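You operate a simulated robot arm through the tools that you are given. There is no shell and no other tool. Be economical: measure what you need, move in short steps, check, and stop when the job is done.

Carry out the task below with a simulated robot arm. There is one attempt and no reset: what you move stays moved.

JOB
Clear the measuring table's magnet plate: magnet off, blank to the mat, wipe.
Fine: wipe the grit off with the purple rag and put it back. What is to be rubbed or washed off counts as gone when no trace of it is left.

It is judged by the outcome, as a careful person would: the job done as asked, and still so three seconds after it is handed in. It fails if anything else is knocked over, pushed out of place, dropped, spilled or broken.

ROBOT AND FRAMES
A 7-joint arm with a fingered hand on a trunk, on a base that drives. Base frame: it is fixed to the floor where the robot stands at the start and does not move with it; the origin is under the middle of the robot, x ahead of it, y to its left, z up; the surface under the hand at the start is at about z = 0.895. Units: m, degrees, N and s.
With the tool pointing down near the work surface it reaches from about 0.28 to 0.7 m from the robot's upright axis, wherever it stands. Its first joint turns from -69.0 to 172.0 degrees. Places, roughly: blank [1.25, -1.75, 0.25]; lock knob [0.3, 0.1, 0.8]; magnet knob [0.6, 0, 0.9]; rag (9x6x3 cm) [0.4, -0.2, 0.8]; rubber mat [0.6, -0.2, 0.9]; table [0.5, 0.3, 0.9]; table main switch [0.2, 0.4, 0.8]. Payload 3.4 kg.
Tool frame: the origin (TCP) lies between the finger pads and is the grasp point; the fingertips stand 0.025 m ahead of it; z points along the fingers, y is the line along which they close. The gripper opens to 0.088 m. The gripper's body begins 0.029 m behind the TCP. The gripper is a hand of 5 fingers: y runs from the thumb to the fingers, the wrist lies at [-0.013, -0.097, -0.162] in the tool frame, and closing takes about 1.5 s.
Orientation is told as [roll, pitch, yaw] about the base's x, y, z axes, in that order, counted from this pose: with the fingers straight down and the wrist toward the robot, the tool's x, y and z point along [0, 1, 0], [1, 0, 0] and [0, 0, -1] of the base frame.

CONTROLS
- The arm moves only by the tool nudge_tool. Its argument "motion" is one flat list of numbers, 7 for each row, row after row: the opening, from 0 (shut) to 1 (fully open), then the shift along the tool's x, y, z in m, then the turn, a rotation vector about the tool's x, y, z in degrees. In form: [grip, dx, dy, dz, wx, wy, wz, grip, dx, dy, dz, wx, wy, wz, ...]. A call has 1 to 10 rows; each row shifts and turns the commanded pose from where the row before left it, along the tool's axes as they then stand. Each row takes 0.2 s and may step no farther than 0.05 m and 8.6 degrees from the row before; otherwise, or with a gripper value out of range, the whole call is refused. A pose out of reach is approached as far as the arm can. The call stops where the force on the tool passes 40 N (or 10 N more than at its start, if that is more) or the arm is blocked; 0.2 s more then pass. The fingers move at their own pace (about 0.153 m/s each) and stop on an object; they squeeze with about 25 N. The grip force told is the motor's: it shows also when the fingers shut on nothing. Time passes only in rows, and 0.2 s behind the last, so rows that do not move let the fingers close. The reply holds the time, the measured pose of the TCP, the force on the tool along the base axes, the opening and the grip force, in the units named above and with some noise, with the torque about the TCP (base axes, N m) and any sound that the robot's microphone picked up, and new pictures: "show" is both (left out), scene, wrist or none.
- Cameras (640 x 400 px; columns grow to the right, rows downward): "scene" is now at [0.1336, -0.0061, 1.4808]; the picture's right is [-0.05, -1.00, -0.00], its down [-0.68, 0.03, -0.73] and it looks along [0.73, -0.03, -0.69] (base axes); focal length 214 px, centre (320, 200). "wrist" rides on the gripper at [0.059, -0.079, -0.105] in the tool frame; the picture's right is [-0.73, 0.32, -0.61], its down [-0.62, -0.68, 0.38] and it looks along [-0.29, 0.66, 0.70] (tool axes); focal length 234 px, centre (320, 200). There is no depth. A picture from a camera that has moved, and an enlarged one, comes with that camera's place and axes in the base frame and with its lens.
- lift_body(by): slides the trunk up (or, below 0, down) by that many m; the arm and the scene camera ride with it, the base frame stays. It gives what a move gives, with no picture.
- base_move(legs): drives the robot by 1 to 6 legs, each [ahead, left, turn to the left] in m, m and degrees, along the robot's own axes; the way and the turn of a leg run together, so that a leg with both is an arc; at most 1.5 m and 180 degrees a leg. The arm and the cameras ride along, it lands a little off, and it stops where it bumps. It gives what a move gives, and a new picture of the scene camera.
- grasp_type(shape): the hand has 5 fingers and takes this shape, open, in about a second: jaw (thumb against the fingers, like two jaws); tri (thumb and two fingers); tip (a fingertip pinch); poke (one finger out to press); point (the index stretched); flat (the hand flat); cup (the hand cupped); fist (a fist). The gripper value then closes the fingers along that shape, each until it touches; the sizes above hold for jaw. It gives what a move gives, with no picture.
- turn_head(pan, tilt): turns the head with the scene camera to pan (to the left, within 86 degrees either way) and tilt (down, from -29 to 69), counted from straight ahead of the robot. It gives what a move gives, and a new picture of the scene camera.
- zoom(camera, box): a new picture of the part [left, top, right, bottom] of that camera's present view, enlarged. No time passes.
- job_done(): hands the job in; it is judged then, once.

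Work in short steps. Places have to be worked out from the pictures, the camera data and where the tool is seen: move nearer, look again, correct. Check each grasp and each placing, and mend what went wrong. You have 120 turns and 260 pictures in all, those below and enlarged ones among them. Open the gripper and draw the arm clear of the work before you hand the job in, unless the task says otherwise; then end with one line.

The tools are called after "Emit:" as a command line: name --argument value ..., lists and objects as JSON in quotes. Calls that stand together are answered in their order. nudge_tool: Moves the arm, as the interface text tells. Its arguments: {"type":"object","properties":{"motion":{"type":"array","items":{"type":"number"}},"show":{"type":"string","enum":["both","scene","wrist","none"]}},"required":["motion"]} The other tools are called the same way: lift_body (by) slides the trunk up or down; grasp_type (shape) gives the hand a shape; base_move (legs) drives the base; turn_head (pan, tilt) turns the head that bears the scene camera; zoom (camera, box) takes an enlarged picture of a part of a camera's view; job_done () hands the job in.

At the start:

```text
time: 0.0
eef_pos: [0.4485, -0.079, 1.2588]
tcp_rot: [0.0, 0.1, 0.0]
force: [0.2, 0.4, 0.2]
ft_torque: [-0.02, -0.02, -0.01]
opening: 0.0877
grasp_force: 0.0
shape: jaw
trunk travel left (down, up): [-0.75, 0.19]
robot x, y, heading: [0.002, -0.0011, 0.4]
head pan, tilt: [-2.7, 43.3]
```

scene: 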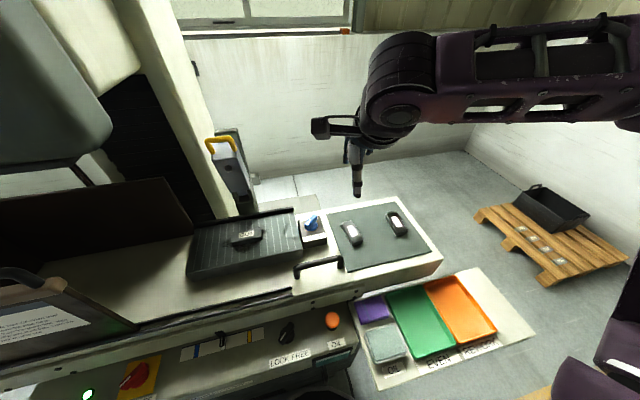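
wrist: 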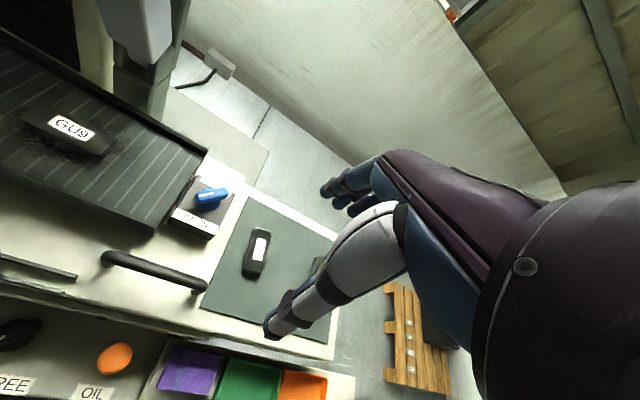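

The view shows the magnet plate with a blank on it, a knob, the mat with two blanks, and a front panel with a lock knob and trays. I zoom in to read the labels before moving.

Emit:
zoom --camera "scene" --box '[170, 190, 450, 300]'

Emit:
zoom --camera "scene" --box '[60, 280, 360, 400]'

Emit:
zoom --camera "scene" --box '[340, 260, 540, 400]'

Emit:
turn_head --pan 35 --tilt 50

```text
2.29 times, centred on (310, 245) of scene
camera zoom: at [0.1336, -0.0061, 1.4808], right [-0.05, -1.0, 0.0], down [-0.68, 0.03, -0.73], along [0.73, -0.03, -0.69], focal length 490 px, centre (343, 97)
```

zoom: 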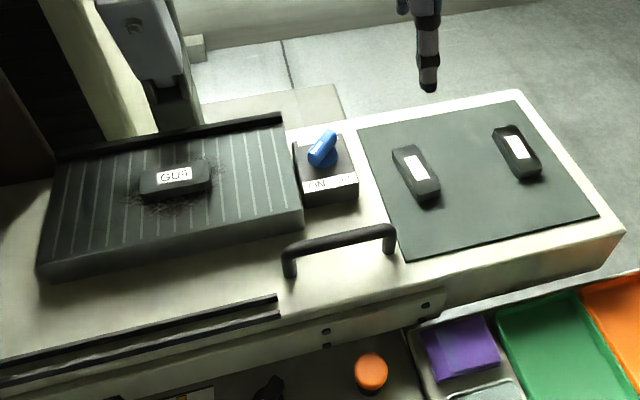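

```text
2.13 times, centred on (210, 340) of scene
camera zoom: at [0.1336, -0.0061, 1.4808], right [-0.05, -1.0, 0.0], down [-0.68, 0.03, -0.73], along [0.73, -0.03, -0.69], focal length 458 px, centre (555, -99)
```

zoom: 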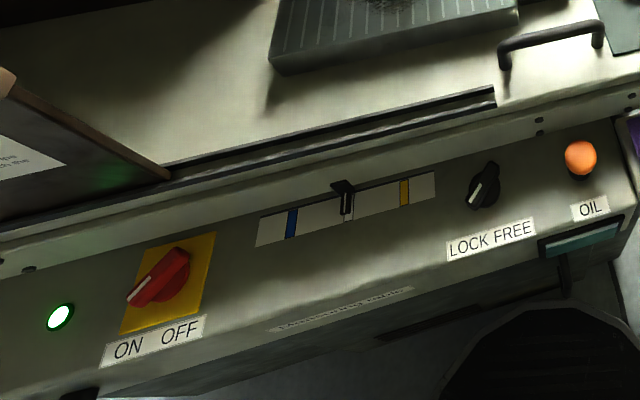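

```text
2.86 times, centred on (440, 330) of scene
camera zoom: at [0.1336, -0.0061, 1.4808], right [-0.05, -1.0, 0.0], down [-0.68, 0.03, -0.73], along [0.73, -0.03, -0.69], focal length 613 px, centre (-23, -171)
```

zoom: 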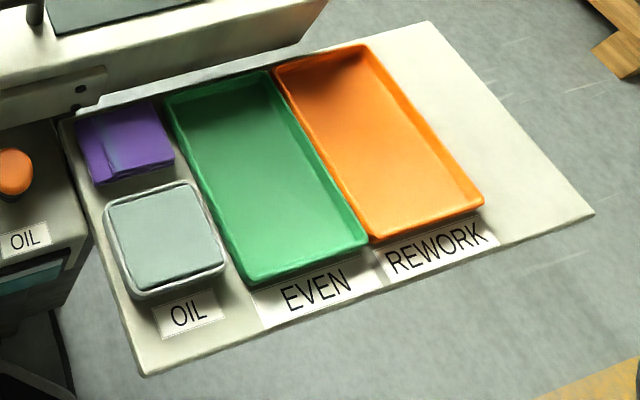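

```text
time: 1.0
eef_pos: [0.4485, -0.0794, 1.2596]
tcp_rot: [0.0, 0.0, -0.1]
force: [-0.1, -0.1, 0.2]
ft_torque: [0.0, -0.02, -0.02]
opening: 0.0878
grasp_force: 0.2
shape: jaw
trunk travel left (down, up): [-0.75, 0.19]
robot x, y, heading: [0.0004, 0.002, -0.1]
head pan, tilt: [35.0, 50.0]
camera scene: at [0.1142, 0.0418, 1.4714], right [0.57, -0.82, 0.0], down [-0.63, -0.44, -0.64], along [0.53, 0.37, -0.77], focal length 214 px, centre (320, 200)
```

scene: 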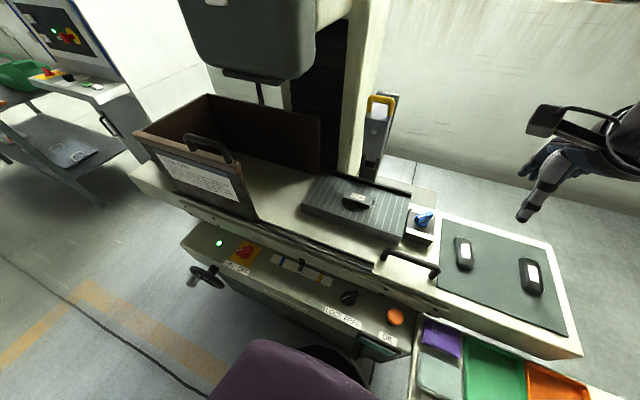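

A placard hangs on the guard; I read it, the magnet box and the panel before touching anything.

Emit:
zoom --camera "scene" --box '[135, 135, 265, 215]'

Emit:
zoom --camera "scene" --box '[290, 160, 460, 270]'

Emit:
zoom --camera "scene" --box '[180, 220, 420, 370]'

Emit:
zoom --camera "scene" --box '[0, 0, 140, 90]'

```text
4.92 times, centred on (200, 175) of scene
camera zoom: at [0.1142, 0.0418, 1.4714], right [0.57, -0.82, 0.0], down [-0.63, -0.44, -0.64], along [0.53, 0.37, -0.77], focal length 1056 px, centre (911, 323)
```

zoom: 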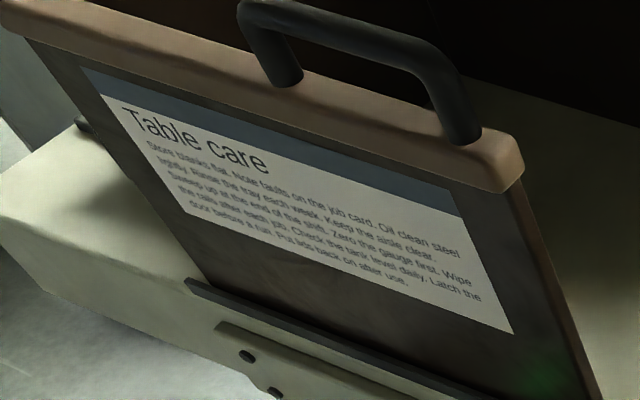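

```text
3.64 times, centred on (375, 215) of scene
camera zoom: at [0.1142, 0.0418, 1.4714], right [0.57, -0.82, 0.0], down [-0.63, -0.44, -0.64], along [0.53, 0.37, -0.77], focal length 780 px, centre (120, 146)
```

zoom: 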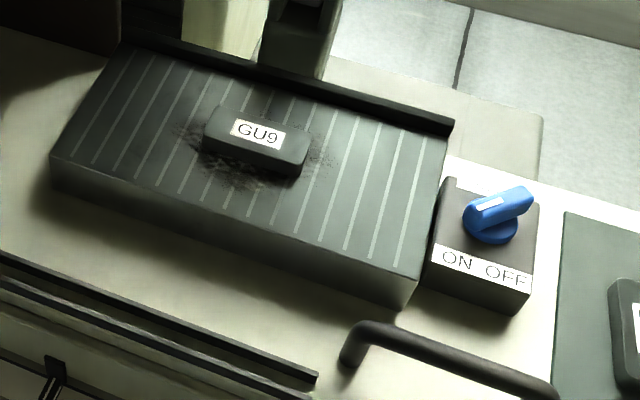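

```text
2.67 times, centred on (300, 295) of scene
camera zoom: at [0.1142, 0.0418, 1.4714], right [0.57, -0.82, 0.0], down [-0.63, -0.44, -0.64], along [0.53, 0.37, -0.77], focal length 572 px, centre (373, -53)
```

zoom: 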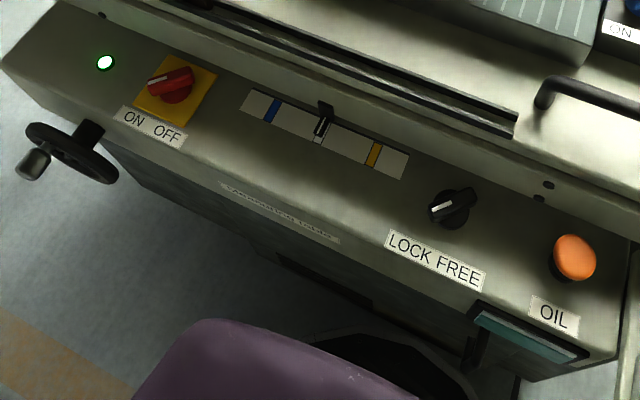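

```text
4.44 times, centred on (70, 45) of scene
camera zoom: at [0.1142, 0.0418, 1.4714], right [0.57, -0.82, 0.0], down [-0.63, -0.44, -0.64], along [0.53, 0.37, -0.77], focal length 953 px, centre (1431, 889)
```

zoom: 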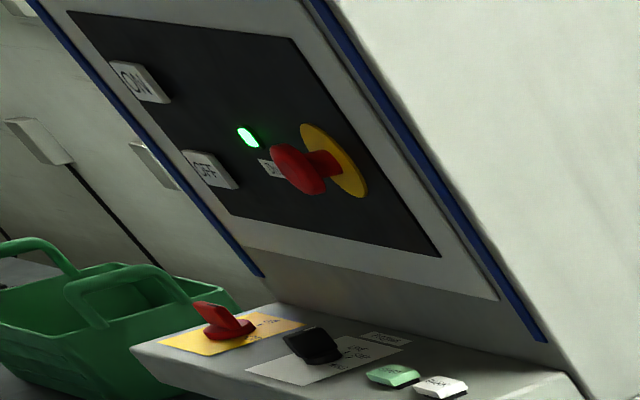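

The plate magnet's knob mark points to ON and the table lock mark to LOCK; the placard is only general care advice. I zoom on the knob and move the hand above the knob for a closer view.

Emit:
zoom --camera "scene" --box '[400, 200, 448, 230]'

Emit:
nudge_tool --motion '[1, 0.03, 0.03, 0.03, 0, 0, 0, 1, 0.03, 0.03, 0.03, 0, 0, 0, 1, 0.021, 0.03, 0.03, 0, 0, 0, 1, 0, 0.02, 0.02, 0, 0, 0, 1, 0, 0, 0, 0, 0, 0]'

```text
13.33 times, centred on (424, 215) of scene
camera zoom: at [0.1142, 0.0418, 1.4714], right [0.57, -0.82, 0.0], down [-0.63, -0.44, -0.64], along [0.53, 0.37, -0.77], focal length 2860 px, centre (-1067, 0)
```

zoom: 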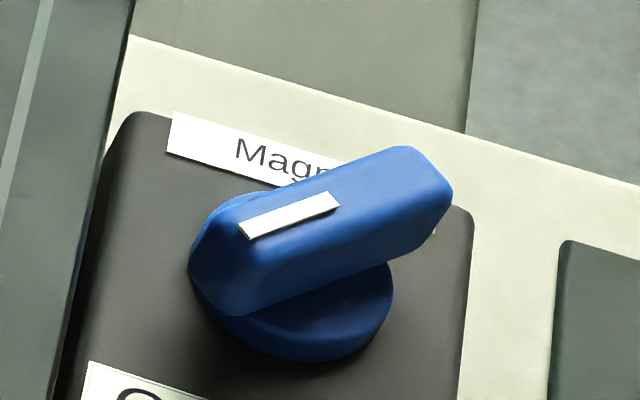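

```text
refused: row 1 steps farther than a row can; nothing moved
```

The step was too long. The knob's bar is about 5 cm, centred near (0.58, 0.00), mark pointing toward ON (~150°), so OFF is a turn to the left (counterclockwise from above). I move over it in smaller steps.

Emit:
nudge_tool --motion '[1, 0.02, 0.03, 0.03, 0, 0, 0, 1, 0.02, 0.03, 0.03, 0, 0, 0, 1, 0.02, 0.03, 0.03, 0, 0, 0, 1, 0.02, 0.03, 0.02, 0, 0, 0, 1, 0, 0, 0, 0, 0, 0]'

Emit:
turn_head --pan 5 --tilt 48

```text
time: 2.2
eef_pos: [0.5684, -0.0018, 1.1511]
tcp_rot: [0.1, -0.1, 0.0]
force: [0.3, 0.7, 0.1]
ft_torque: [0.02, -0.01, 0.03]
opening: 0.0878
grasp_force: 0.0
shape: jaw
trunk travel left (down, up): [-0.75, 0.19]
robot x, y, heading: [-0.0012, -0.001, -0.1]
head pan, tilt: [35.0, 50.0]
camera scene: at [0.1127, 0.0411, 1.4716], right [0.57, -0.82, 0.0], down [-0.63, -0.44, -0.64], along [0.53, 0.37, -0.77], focal length 214 px, centre (320, 200)
camera wrist: at [0.4909, 0.0574, 1.2544], right [0.32, -0.73, 0.61], down [-0.68, -0.62, -0.38], along [0.66, -0.29, -0.7], focal length 234 px, centre (320, 200)
```

scene: 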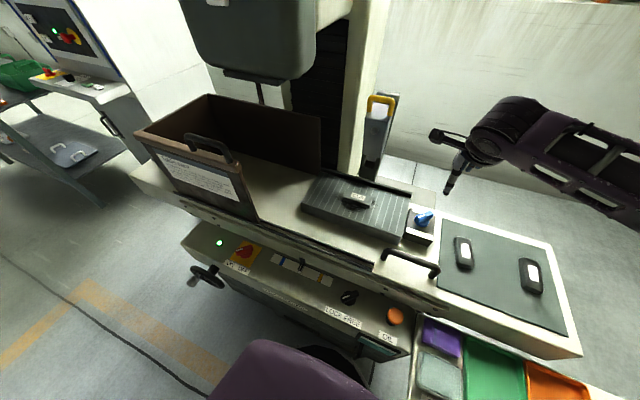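
wrist: 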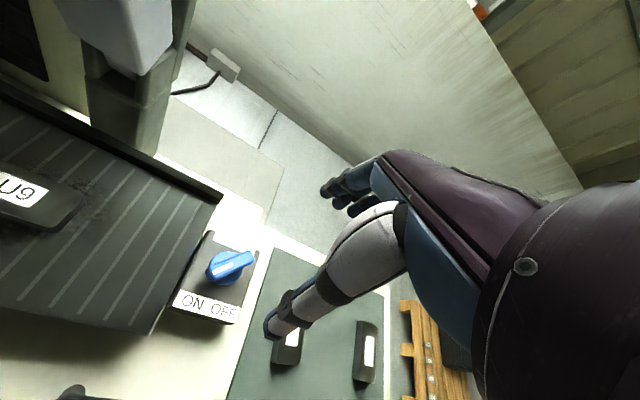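

```text
time: 3.2
eef_pos: [0.5678, -0.0008, 1.1497]
tcp_rot: [0.0, -0.1, 0.0]
force: [-0.1, 0.8, -0.2]
ft_torque: [0.02, 0.03, 0.0]
opening: 0.0874
grasp_force: 0.1
shape: jaw
trunk travel left (down, up): [-0.75, 0.19]
robot x, y, heading: [0.0012, 0.0004, 0.2]
head pan, tilt: [5.0, 48.0]
camera scene: at [0.1295, 0.0048, 1.4741], right [0.09, -1.0, 0.0], down [-0.74, -0.07, -0.67], along [0.67, 0.06, -0.74], focal length 214 px, centre (320, 200)
```

scene: 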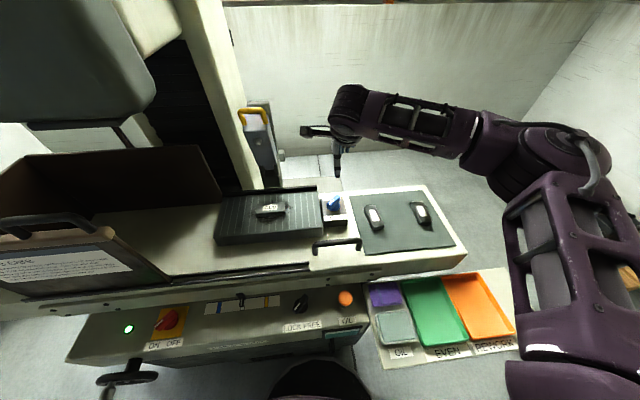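

The hand hangs above the knob and the arm comes from the right, so turning to yaw +60 suits gripping across the bar. I turn at this safe height.

Emit:
nudge_tool --motion '[1, 0, 0, 0, 0, 0, -8.5, 1, 0, 0, 0, 0, 0, -8.5, 1, 0, 0, 0, 0, 0, -8.5, 1, 0, 0, 0, 0, 0, -8.5, 1, 0, 0, 0, 0, 0, -8.5, 1, 0, 0, 0, 0, 0, -8.5, 1, 0, 0, 0, 0, 0, -8.5, 1, 0, 0, 0, 0, 0, 0]'

```text
time: 5.0
eef_pos: [0.5685, -0.0003, 1.1482]
tcp_rot: [0.0, -0.1, 59.5]
force: [0.5, 0.3, 0.1]
ft_torque: [0.0, -0.02, 0.0]
opening: 0.0878
grasp_force: 0.1
shape: jaw
trunk travel left (down, up): [-0.75, 0.19]
robot x, y, heading: [-0.0011, -0.001, -0.1]
head pan, tilt: [5.0, 48.0]
camera scene: at [0.1294, 0.0046, 1.4742], right [0.09, -1.0, 0.0], down [-0.74, -0.06, -0.67], along [0.67, 0.06, -0.74], focal length 214 px, centre (320, 200)
camera wrist: at [0.4792, -0.0383, 1.2539], right [0.79, -0.09, 0.61], down [0.19, -0.9, -0.38], along [0.58, 0.42, -0.7], focal length 234 px, centre (320, 200)
```

scene: 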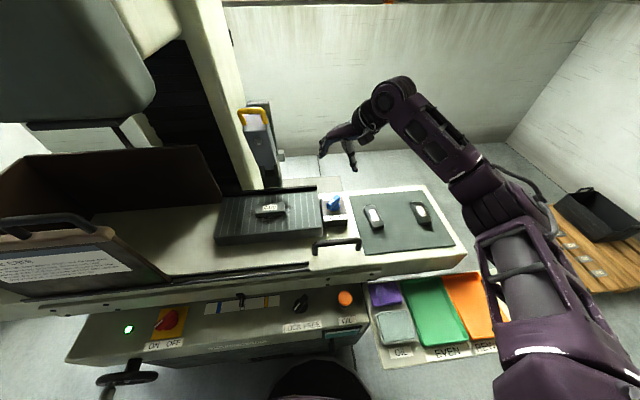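
wrist: 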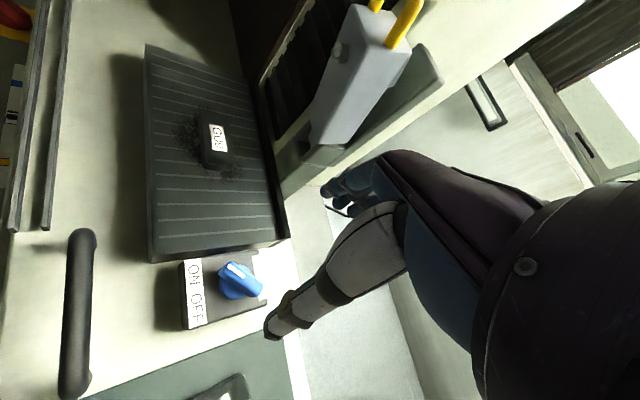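

The arm manages that yaw easily, and the wrist view confirms the knob at about (0.583, 0.0), top near z 0.963. I half-close the hand (to stay clear of the plate edge) and descend over it, looking on the way.

Emit:
nudge_tool --motion '[0.55, -0.012, 0.007, 0.03, 0, 0, 0, 0.55, 0, 0, 0.04, 0, 0, 0, 0.55, 0, 0, 0.04, 0, 0, 0, 0.55, 0, 0, 0.02, 0, 0, 0, 0.55, 0, 0, 0, 0, 0, 0]'

Emit:
zoom --camera "wrist" --box '[160, 160, 480, 360]'

Emit:
zoom --camera "scene" --box '[270, 130, 430, 230]'

```text
time: 6.2
eef_pos: [0.5834, -0.001, 1.0181]
tcp_rot: [0.0, -0.1, 59.5]
force: [0.0, 0.7, -0.6]
ft_torque: [-0.03, -0.02, 0.02]
opening: 0.0489
grasp_force: 0.1
shape: jaw
trunk travel left (down, up): [-0.75, 0.19]
robot x, y, heading: [0.0015, -0.0005, -0.3]
head pan, tilt: [5.0, 48.0]
camera scene: at [0.1294, 0.0045, 1.4742], right [0.09, -1.0, 0.0], down [-0.74, -0.06, -0.67], along [0.67, 0.06, -0.74], focal length 214 px, centre (320, 200)
camera wrist: at [0.4937, -0.039, 1.1242], right [0.79, -0.09, 0.61], down [0.19, -0.9, -0.38], along [0.58, 0.42, -0.7], focal length 234 px, centre (320, 200)
```

scene: 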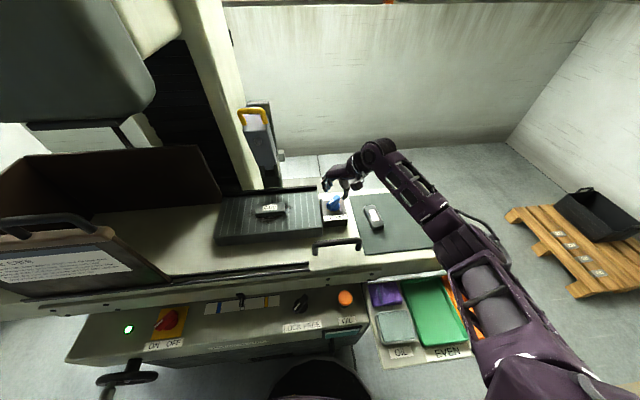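
wrist: 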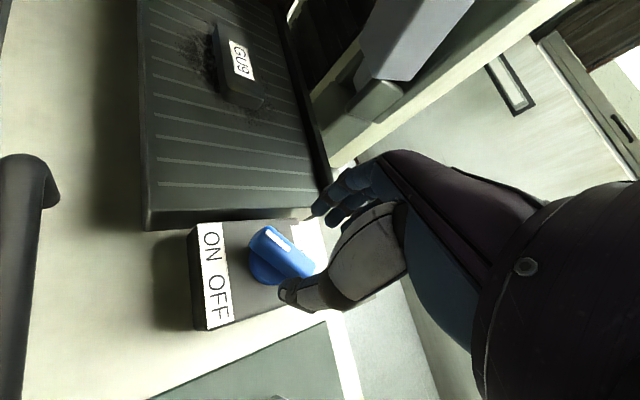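

```text
2.00 times, centred on (320, 260) of wrist
camera zoom: at [0.4937, -0.039, 1.1242], right [0.79, -0.09, 0.61], down [0.19, -0.9, -0.38], along [0.58, 0.42, -0.7], focal length 468 px, centre (320, 80)
```

zoom: 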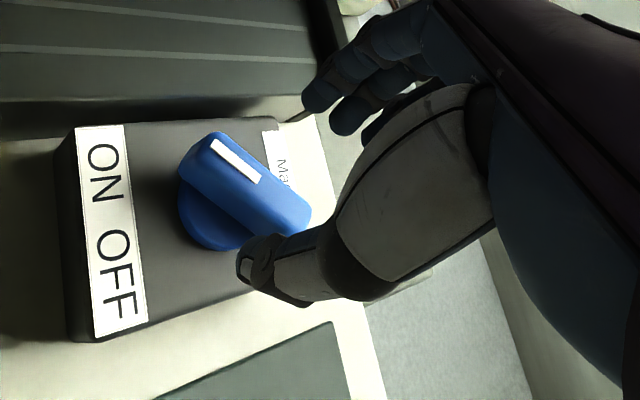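

```text
4.00 times, centred on (350, 180) of scene
camera zoom: at [0.1294, 0.0045, 1.4742], right [0.09, -1.0, 0.0], down [-0.74, -0.06, -0.67], along [0.67, 0.06, -0.74], focal length 858 px, centre (200, 280)
```

zoom: 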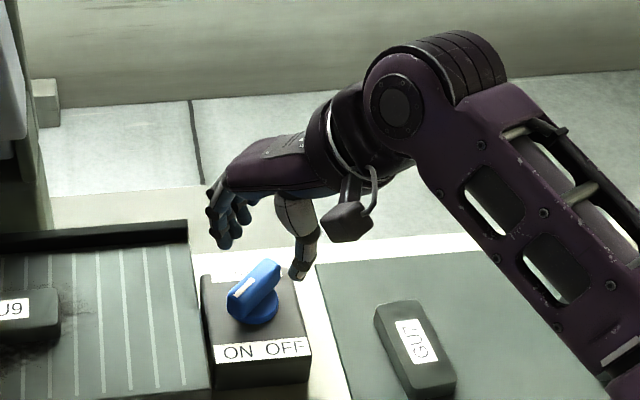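

The hand straddles the bar with thumb and fingers on either side. I descend the last 4.5 cm slowly without closing.

Emit:
nudge_tool --motion '[0.55, 0, 0, 0.015, 0, 0, 0, 0.55, 0, 0, 0.015, 0, 0, 0, 0.55, 0, 0, 0.015, 0, 0, 0]'

Emit:
zoom --camera "wrist" --box '[160, 160, 480, 360]'

Emit:
zoom --camera "scene" --box '[290, 150, 390, 230]'

```text
time: 7.0
eef_pos: [0.5839, 0.0002, 0.9747]
tcp_rot: [0.1, 0.0, 59.5]
force: [0.6, 0.1, 0.3]
ft_torque: [0.02, -0.02, -0.02]
opening: 0.0487
grasp_force: 0.1
shape: jaw
trunk travel left (down, up): [-0.75, 0.19]
robot x, y, heading: [0.0021, 0.0008, 0.2]
head pan, tilt: [5.0, 48.0]
camera scene: at [0.1297, 0.0047, 1.4741], right [0.09, -1.0, 0.0], down [-0.74, -0.06, -0.67], along [0.67, 0.06, -0.74], focal length 214 px, centre (320, 200)
camera wrist: at [0.4935, -0.0386, 1.0794], right [0.79, -0.09, 0.61], down [0.19, -0.9, -0.38], along [0.58, 0.42, -0.7], focal length 234 px, centre (320, 200)
```

scene: 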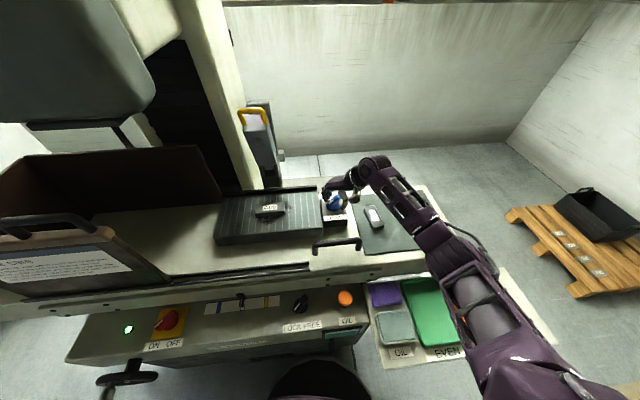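
wrist: 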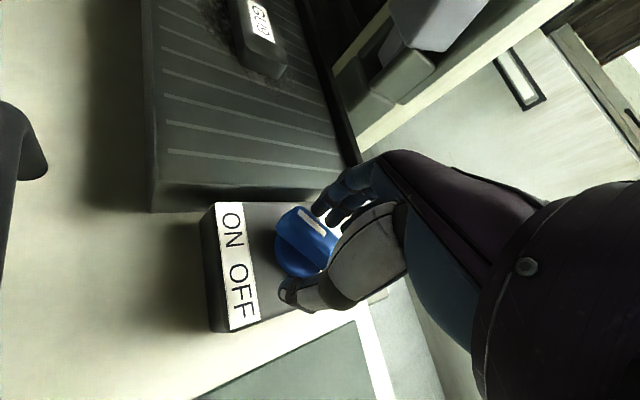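

```text
2.00 times, centred on (320, 260) of wrist
camera zoom: at [0.4935, -0.0386, 1.0794], right [0.79, -0.09, 0.61], down [0.19, -0.9, -0.38], along [0.58, 0.42, -0.7], focal length 468 px, centre (320, 80)
```

zoom: 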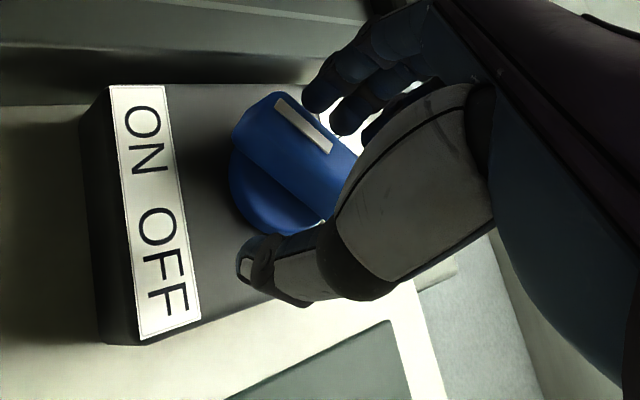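

```text
5.00 times, centred on (340, 190) of scene
camera zoom: at [0.1297, 0.0047, 1.4741], right [0.09, -1.0, 0.0], down [-0.74, -0.06, -0.67], along [0.67, 0.06, -0.74], focal length 1072 px, centre (220, 250)
```

zoom: 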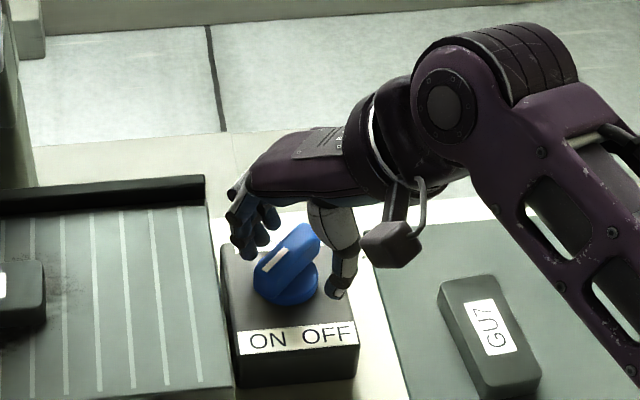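

The bar lies between thumb and fingers; the fingertips overlap only its top. I lower 9 mm more and close.

Emit:
nudge_tool --motion '[0.55, 0.002, 0, 0.005, 0, 0, 0, 0.55, 0, 0, 0.004, 0, 0, 0, 0, 0, 0, 0, 0, 0, 0, 0, 0, 0, 0, 0, 0, 0, 0, 0, 0, 0, 0, 0, 0, 0, 0, 0, 0, 0, 0, 0]'

Emit:
zoom --camera "wrist" --box '[160, 160, 480, 360]'

Emit:
zoom --camera "scene" --box '[290, 150, 390, 230]'

```text
time: 8.4
eef_pos: [0.5809, 0.0023, 0.9667]
tcp_rot: [-0.2, -0.1, 59.5]
force: [1.6, -0.3, 6.1]
ft_torque: [0.07, -0.08, 0.03]
opening: 0.0225
grasp_force: 24.9
shape: jaw
trunk travel left (down, up): [-0.75, 0.19]
robot x, y, heading: [0.0008, 0.0013, -0.1]
head pan, tilt: [5.0, 48.0]
camera scene: at [0.1287, 0.0048, 1.4743], right [0.09, -1.0, 0.0], down [-0.74, -0.06, -0.67], along [0.67, 0.06, -0.74], focal length 214 px, centre (320, 200)
camera wrist: at [0.4907, -0.0368, 1.0711], right [0.79, -0.09, 0.61], down [0.19, -0.9, -0.38], along [0.58, 0.42, -0.69], focal length 234 px, centre (320, 200)
```

scene: 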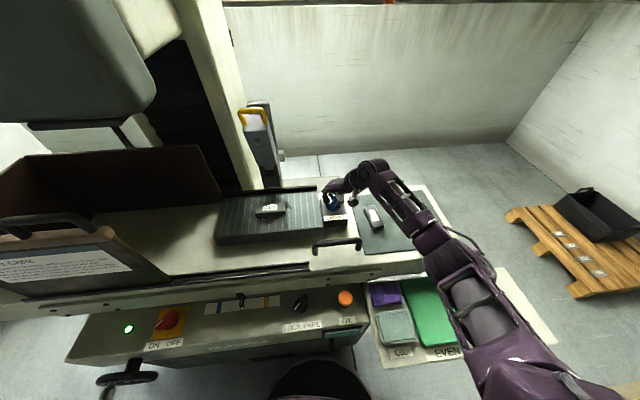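
wrist: 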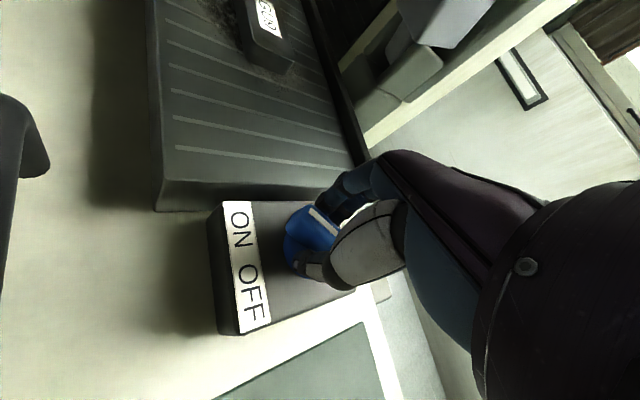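

```text
2.00 times, centred on (320, 260) of wrist
camera zoom: at [0.4907, -0.0368, 1.0711], right [0.79, -0.09, 0.61], down [0.19, -0.9, -0.38], along [0.58, 0.42, -0.69], focal length 468 px, centre (320, 80)
```

zoom: 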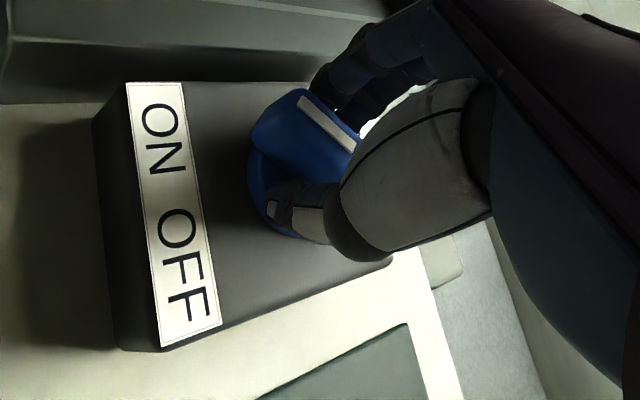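

```text
5.00 times, centred on (340, 190) of scene
camera zoom: at [0.1287, 0.0048, 1.4743], right [0.09, -1.0, 0.0], down [-0.74, -0.06, -0.67], along [0.67, 0.06, -0.74], focal length 1072 px, centre (220, 250)
```

zoom: 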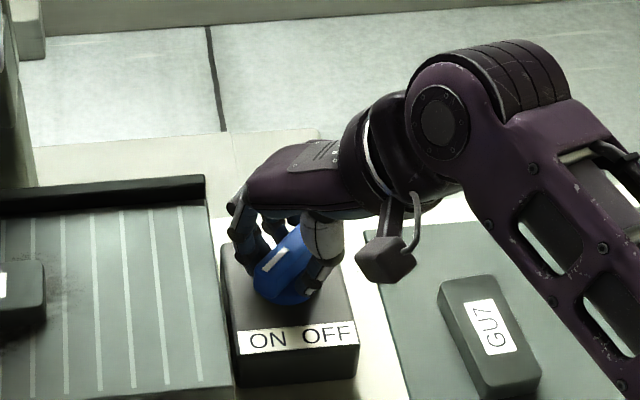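

The bar is gripped (opening 22 mm, 25 N). I twist it toward OFF by 40° first and check.

Emit:
nudge_tool --motion '[0, 0, 0, 0, 0, 0, -8, 0, 0, 0, 0, 0, 0, -8, 0, 0, 0, 0, 0, 0, -8, 0, 0, 0, 0, 0, 0, -8, 0, 0, 0, 0, 0, 0, -8]' --show "none"

Emit:
zoom --camera "scene" --box '[290, 150, 390, 230]'

```text
time: 9.6
eef_pos: [0.5805, -0.0008, 0.9669]
tcp_rot: [-0.1, -0.1, 99.5]
force: [6.0, -12.3, 15.1]
ft_torque: [-0.51, -0.19, -0.17]
opening: 0.0206
grasp_force: 25.1
shape: jaw
trunk travel left (down, up): [-0.75, 0.19]
robot x, y, heading: [0.0042, -0.0009, -0.4]
head pan, tilt: [5.0, 48.0]
```

```text
5.00 times, centred on (340, 190) of scene
camera zoom: at [0.1278, 0.0015, 1.4744], right [0.09, -1.0, 0.0], down [-0.74, -0.06, -0.67], along [0.67, 0.06, -0.74], focal length 1072 px, centre (220, 250)
```

zoom: 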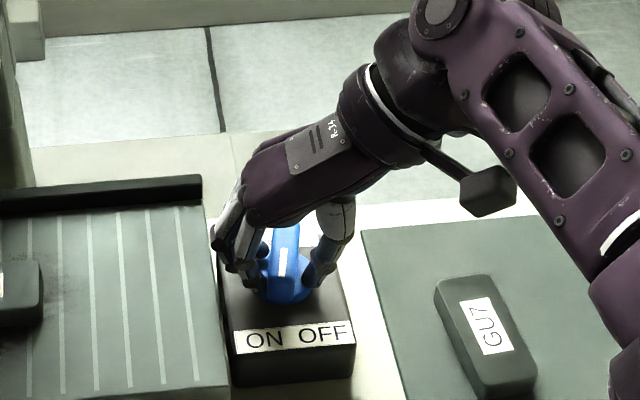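

The knob follows and now points straight at me; side forces are moderate. I ease the hand 2 mm up and right, and twist on.

Emit:
nudge_tool --motion '[0, 0, -0.002, -0.002, 0, 0, -7, 0, 0, 0, 0, 0, 0, -7, 0, 0, 0, 0, 0, 0, -7]' --show "none"

Emit:
zoom --camera "scene" --box '[290, 150, 390, 230]'

```text
time: 10.4
eef_pos: [0.5761, -0.002, 0.9692]
tcp_rot: [0.1, -0.1, 112.6]
force: [11.5, -9.2, -7.0]
ft_torque: [-0.18, -0.26, -0.14]
opening: 0.0185
grasp_force: 24.7
shape: jaw
out of reach, approached as far as the arm can: row 2, 3
trunk travel left (down, up): [-0.75, 0.19]
robot x, y, heading: [0.0003, 0.0005, -0.1]
head pan, tilt: [5.0, 48.0]
```

```text
5.00 times, centred on (340, 190) of scene
camera zoom: at [0.1349, 0.0026, 1.4734], right [0.09, -1.0, 0.0], down [-0.74, -0.06, -0.67], along [0.66, 0.06, -0.75], focal length 1072 px, centre (220, 250)
```

zoom: 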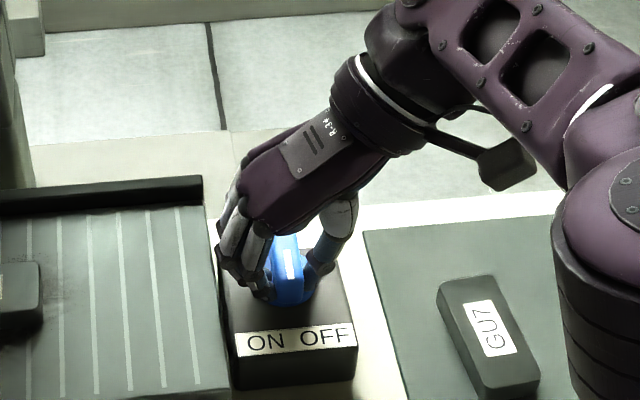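

The arm runs out of wrist travel at yaw 113 with the knob a bit past the middle. I let go, lift off and turn back to regrasp the bar end-to-end.

Emit:
nudge_tool --motion '[0.55, 0, 0, 0, 0, 0, 0, 0.55, 0, 0, 0, 0, 0, 0, 0.55, 0, 0, 0, 0, 0, 0, 0.55, 0, 0, -0.02, 0, 0, 0, 0.55, 0, 0, -0.03, 0, 0, 0, 0.55, 0, 0, -0.03, 0, 0, 8, 0.9, 0, 0, 0, 0, 0, 8.5, 0.9, 0, 0, 0, 0, 0, 8.5, 0.9, 0, 0, 0, 0, 0, 8.5]' --show "none"

Emit:
nudge_tool --motion '[0.9, 0, 0, 0, 0, 0, 8.5, 0.9, 0, 0, 0, 0, 0, 8.5, 0.9, 0, 0, 0, 0, 0, 8.5, 0.9, 0, 0, 0, 0, 0, 8.5, 0.9, 0, 0, 0, 0, 0, 8.5, 0.9, 0, 0, 0, 0, 0, 8.5, 0.9, 0, 0, 0, 0, 0, 8.5, 0.9, 0, 0, 0, 0, 0, 8.5, 0.9, 0, 0, 0, 0, 0, 0]'

Emit:
zoom --camera "scene" --box '[290, 150, 390, 230]'

Emit:
zoom --camera "wrist" --box '[160, 200, 480, 400]'

```text
time: 12.4
eef_pos: [0.5734, -0.0007, 1.0516]
tcp_rot: [-0.2, -0.1, 78.9]
force: [0.3, -0.3, 0.0]
ft_torque: [-0.02, 0.0, -0.01]
opening: 0.0792
grasp_force: 0.0
shape: jaw
trunk travel left (down, up): [-0.75, 0.19]
robot x, y, heading: [-0.0018, 0.0035, -0.1]
head pan, tilt: [5.0, 48.0]
```

```text
time: 14.4
eef_pos: [0.5734, 0.0004, 1.0526]
tcp_rot: [-0.1, 0.0, 11.1]
force: [0.4, -0.3, 0.5]
ft_torque: [0.01, -0.01, -0.03]
opening: 0.0791
grasp_force: 0.0
shape: jaw
trunk travel left (down, up): [-0.75, 0.19]
robot x, y, heading: [-0.0009, -0.0017, 0.1]
head pan, tilt: [5.0, 48.0]
camera scene: at [0.1296, 0.0046, 1.4741], right [0.09, -1.0, 0.0], down [-0.74, -0.06, -0.67], along [0.67, 0.06, -0.74], focal length 214 px, centre (320, 200)
camera wrist: at [0.4854, 0.0431, 1.1566], right [0.46, -0.65, 0.61], down [-0.55, -0.74, -0.38], along [0.7, -0.16, -0.7], focal length 234 px, centre (320, 200)
```

scene: 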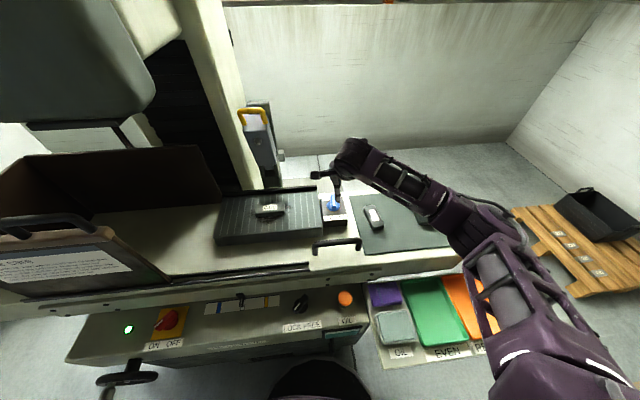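
wrist: 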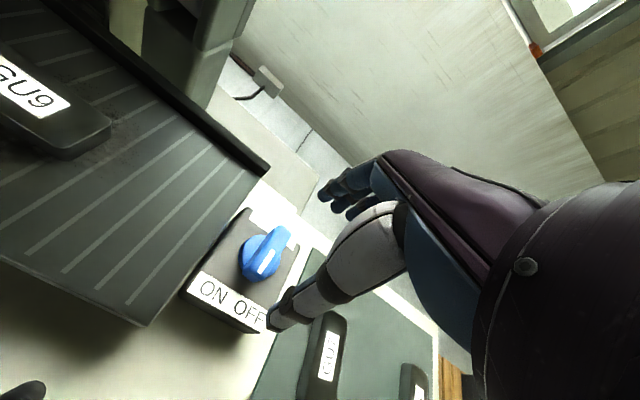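

```text
5.00 times, centred on (340, 190) of scene
camera zoom: at [0.1296, 0.0046, 1.4741], right [0.09, -1.0, 0.0], down [-0.74, -0.06, -0.67], along [0.67, 0.06, -0.74], focal length 1072 px, centre (220, 250)
```

zoom: 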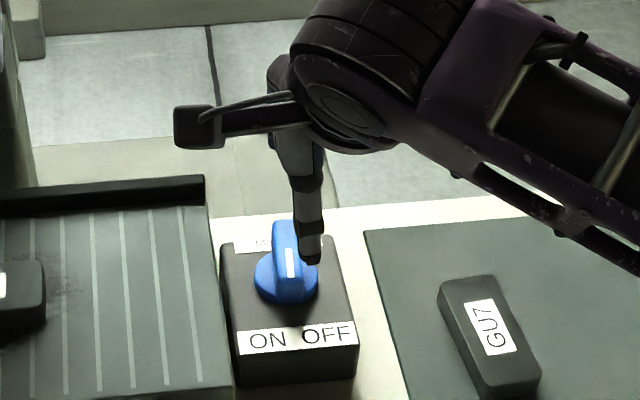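

```text
2.00 times, centred on (320, 300) of wrist
camera zoom: at [0.4854, 0.0431, 1.1566], right [0.46, -0.65, 0.61], down [-0.55, -0.74, -0.38], along [0.7, -0.16, -0.7], focal length 468 px, centre (320, 0)
```

zoom: 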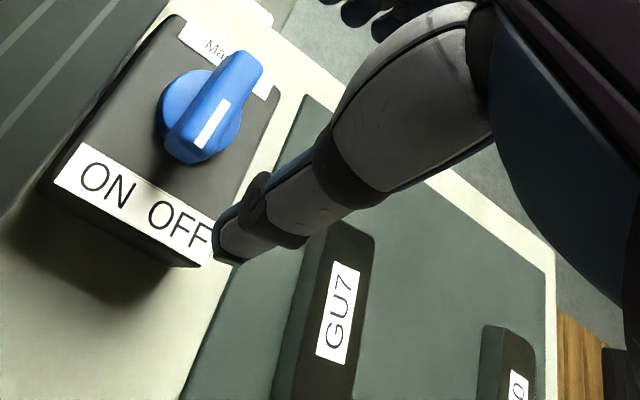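

The bar now points about straight toward me (~188°), centre near (0.588, 0). I centre over it and lower with thumb and fingers beyond its two ends.

Emit:
nudge_tool --motion '[0.9, -0.003, 0.0147, 0.03, 0, 0, 0, 0.9, 0, 0, 0.03, 0, 0, 0, 0.9, 0, 0, 0.01, 0, 0, 0, 0.9, 0, 0, 0.01, 0, 0, 0]'

Emit:
zoom --camera "wrist" --box '[160, 160, 480, 360]'

Emit:
zoom --camera "scene" --box '[290, 150, 390, 230]'

```text
time: 15.4
eef_pos: [0.5881, 0.0014, 0.9722]
tcp_rot: [0.0, 0.1, 11.2]
force: [-0.3, -0.1, -0.6]
ft_torque: [0.01, -0.02, 0.0]
opening: 0.0792
grasp_force: 0.0
shape: jaw
trunk travel left (down, up): [-0.75, 0.19]
robot x, y, heading: [-0.0019, -0.0014, 0.3]
head pan, tilt: [5.0, 48.0]
camera scene: at [0.1297, 0.0047, 1.4741], right [0.09, -1.0, 0.0], down [-0.74, -0.06, -0.67], along [0.67, 0.06, -0.74], focal length 214 px, centre (320, 200)
camera wrist: at [0.5002, 0.0433, 1.077], right [0.46, -0.65, 0.61], down [-0.55, -0.74, -0.38], along [0.7, -0.16, -0.7], focal length 234 px, centre (320, 200)
```

scene: 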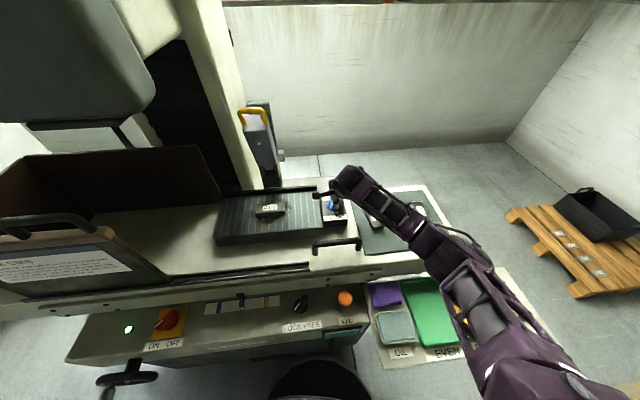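
wrist: 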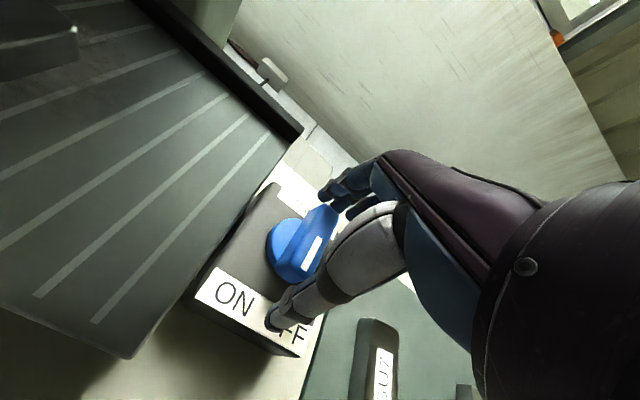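

```text
2.00 times, centred on (320, 260) of wrist
camera zoom: at [0.5002, 0.0433, 1.077], right [0.46, -0.65, 0.61], down [-0.55, -0.74, -0.38], along [0.7, -0.16, -0.7], focal length 468 px, centre (320, 80)
```

zoom: 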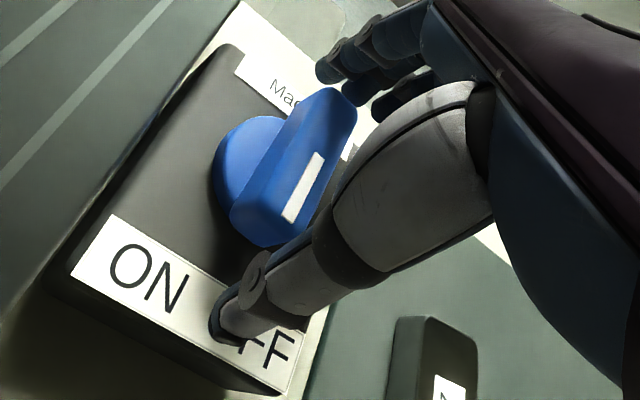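

```text
5.00 times, centred on (340, 190) of scene
camera zoom: at [0.1297, 0.0047, 1.4741], right [0.09, -1.0, 0.0], down [-0.74, -0.06, -0.67], along [0.67, 0.06, -0.74], focal length 1072 px, centre (220, 250)
```

zoom: 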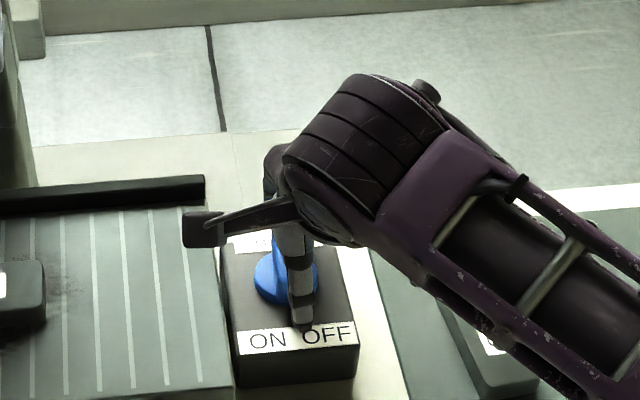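

The thumb sits a little right of the bar end. I turn back 8°, shift 3 mm left, lower 5 mm, then close on the ends.

Emit:
nudge_tool --motion '[0.9, 0.003, 0, 0.005, 0, 0, 8, 0, 0, 0, 0, 0, 0, 0, 0, 0, 0, 0, 0, 0, 0, 0, 0, 0, 0, 0, 0, 0, 0, 0, 0, 0, 0, 0, 0]' --show "none"

Emit:
zoom --camera "wrist" --box '[160, 160, 480, 360]'

Emit:
zoom --camera "scene" --box '[290, 150, 390, 230]'

```text
time: 16.6
eef_pos: [0.5874, 0.0047, 0.9672]
tcp_rot: [0.0, 0.0, 3.1]
force: [-4.5, -0.3, -2.3]
ft_torque: [-0.01, 0.07, 0.0]
opening: 0.0507
grasp_force: 24.7
shape: jaw
trunk travel left (down, up): [-0.75, 0.19]
robot x, y, heading: [0.0012, 0.0004, 0.1]
head pan, tilt: [5.0, 48.0]
```

```text
2.00 times, centred on (320, 260) of wrist
camera zoom: at [0.5058, 0.0586, 1.0726], right [0.36, -0.71, 0.61], down [-0.65, -0.66, -0.38], along [0.67, -0.25, -0.7], focal length 468 px, centre (320, 80)
```

zoom: 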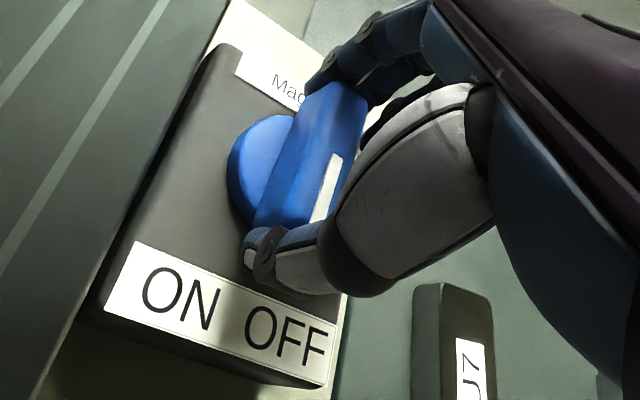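

```text
5.00 times, centred on (340, 190) of scene
camera zoom: at [0.129, 0.0049, 1.4742], right [0.09, -1.0, 0.0], down [-0.74, -0.06, -0.67], along [0.67, 0.06, -0.74], focal length 1072 px, centre (220, 250)
```

zoom: 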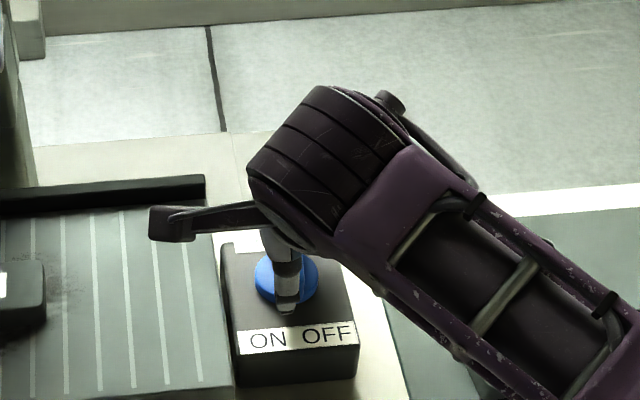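

Gripped end-to-end (opening 51 mm). I twist 40° toward OFF.

Emit:
nudge_tool --motion '[0, 0, 0, 0, 0, 0, -7, 0, 0, 0, 0, 0, 0, -7, 0, 0, 0, 0, 0, 0, -7, 0, 0, 0, 0, 0, 0, -7, 0, 0, 0, 0, 0, 0, -6, 0, 0, 0, 0, 0, 0, -6]' --show "none"

Emit:
zoom --camera "wrist" --box '[160, 160, 480, 360]'

Emit:
zoom --camera "scene" --box '[290, 150, 390, 230]'

```text
time: 18.0
eef_pos: [0.5865, 0.0018, 0.9674]
tcp_rot: [0.0, -0.1, 43.3]
force: [-1.9, -3.5, 2.0]
ft_torque: [-0.08, 0.04, 0.01]
opening: 0.0502
grasp_force: 25.4
shape: jaw
trunk travel left (down, up): [-0.75, 0.19]
robot x, y, heading: [0.0046, 0.0003, 0.0]
head pan, tilt: [5.0, 48.0]
```

```text
2.00 times, centred on (320, 260) of wrist
camera zoom: at [0.4896, -0.009, 1.072], right [0.73, -0.31, 0.61], down [-0.07, -0.92, -0.39], along [0.68, 0.24, -0.69], focal length 468 px, centre (320, 80)
```

zoom: 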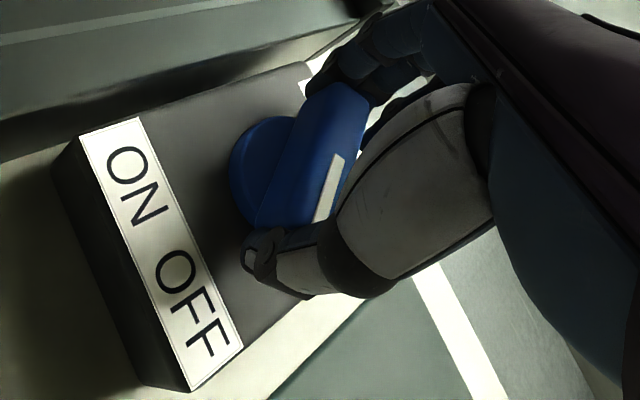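

```text
5.00 times, centred on (340, 190) of scene
camera zoom: at [0.1288, 0.0035, 1.4743], right [0.09, -1.0, 0.0], down [-0.74, -0.06, -0.67], along [0.67, 0.06, -0.74], focal length 1072 px, centre (220, 250)
```

zoom: 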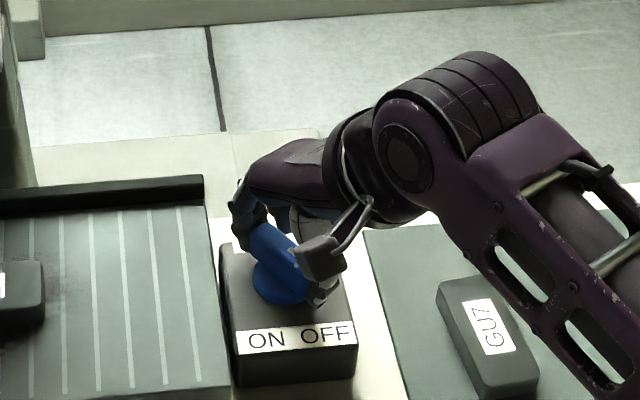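

The knob follows, now about 40° right of straight. I try a bit further to feel for the end stop.

Emit:
nudge_tool --motion '[0, 0, 0, 0, 0, 0, -5, 0, 0, 0, 0, 0, 0, -5]' --show "none"

Emit:
zoom --camera "scene" --box '[290, 150, 390, 230]'

```text
time: 18.6
eef_pos: [0.5864, 0.0021, 0.9673]
tcp_rot: [-0.1, -0.1, 53.1]
force: [-1.4, -3.9, 1.9]
ft_torque: [-0.04, 0.02, -0.01]
opening: 0.0505
grasp_force: 25.0
shape: jaw
trunk travel left (down, up): [-0.75, 0.19]
robot x, y, heading: [0.003, 0.0002, -0.1]
head pan, tilt: [5.0, 48.0]
```

```text
5.00 times, centred on (340, 190) of scene
camera zoom: at [0.1286, 0.0036, 1.4742], right [0.09, -1.0, 0.0], down [-0.74, -0.06, -0.67], along [0.67, 0.06, -0.74], focal length 1072 px, centre (220, 250)
```

zoom: 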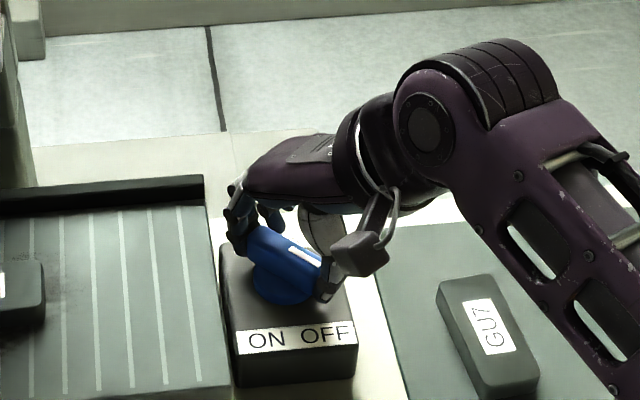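

No stop felt yet. I release and lift to see where the mark points.

Emit:
nudge_tool --motion '[0.9, 0, 0, 0, 0, 0, 0, 0.9, 0, 0, 0, 0, 0, 0, 0.9, 0, 0, -0.02, 0, 0, 0, 0.9, 0, 0, -0.04, 0, 0, 0, 0.9, 0, 0, -0.04, 0, 0, 0]' --show "wrist"

Emit:
zoom --camera "scene" --box '[290, 150, 390, 230]'

Emit:
zoom --camera "wrist" --box '[160, 200, 320, 300]'

```text
time: 19.8
eef_pos: [0.5864, 0.0041, 1.0684]
tcp_rot: [0.0, 0.0, 53.0]
force: [-0.3, -0.5, 0.5]
ft_torque: [-0.01, 0.0, -0.01]
opening: 0.0792
grasp_force: 0.0
shape: jaw
trunk travel left (down, up): [-0.75, 0.19]
robot x, y, heading: [-0.0019, -0.0016, 0.1]
head pan, tilt: [5.0, 48.0]
camera wrist: at [0.4934, -0.0236, 1.1726], right [0.77, -0.18, 0.61], down [0.09, -0.92, -0.38], along [0.63, 0.35, -0.7], focal length 234 px, centre (320, 200)
```

wrist: 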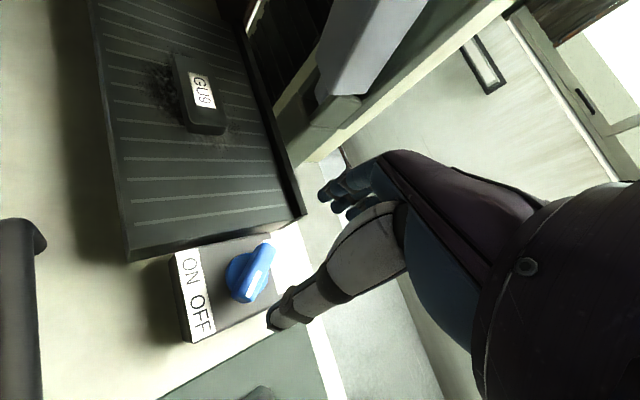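

```text
5.00 times, centred on (340, 190) of scene
camera zoom: at [0.1292, 0.005, 1.4741], right [0.09, -1.0, 0.0], down [-0.74, -0.06, -0.67], along [0.67, 0.06, -0.74], focal length 1072 px, centre (220, 250)
```

zoom: 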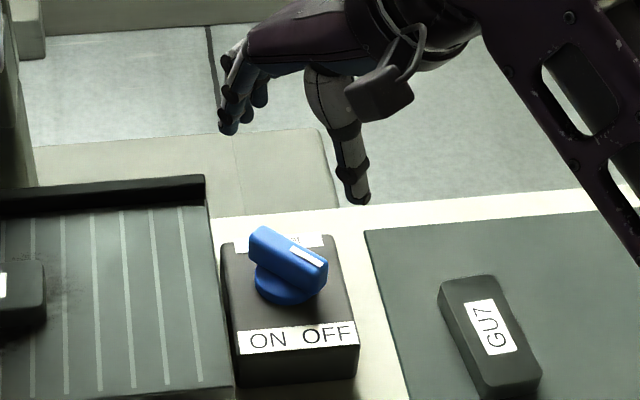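

```text
4.00 times, centred on (240, 250) of wrist
camera zoom: at [0.4934, -0.0236, 1.1726], right [0.77, -0.18, 0.61], down [0.09, -0.92, -0.38], along [0.63, 0.35, -0.7], focal length 937 px, centre (640, 0)
```

zoom: 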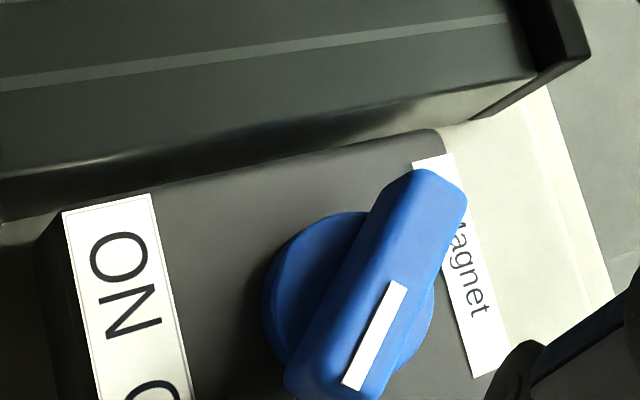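

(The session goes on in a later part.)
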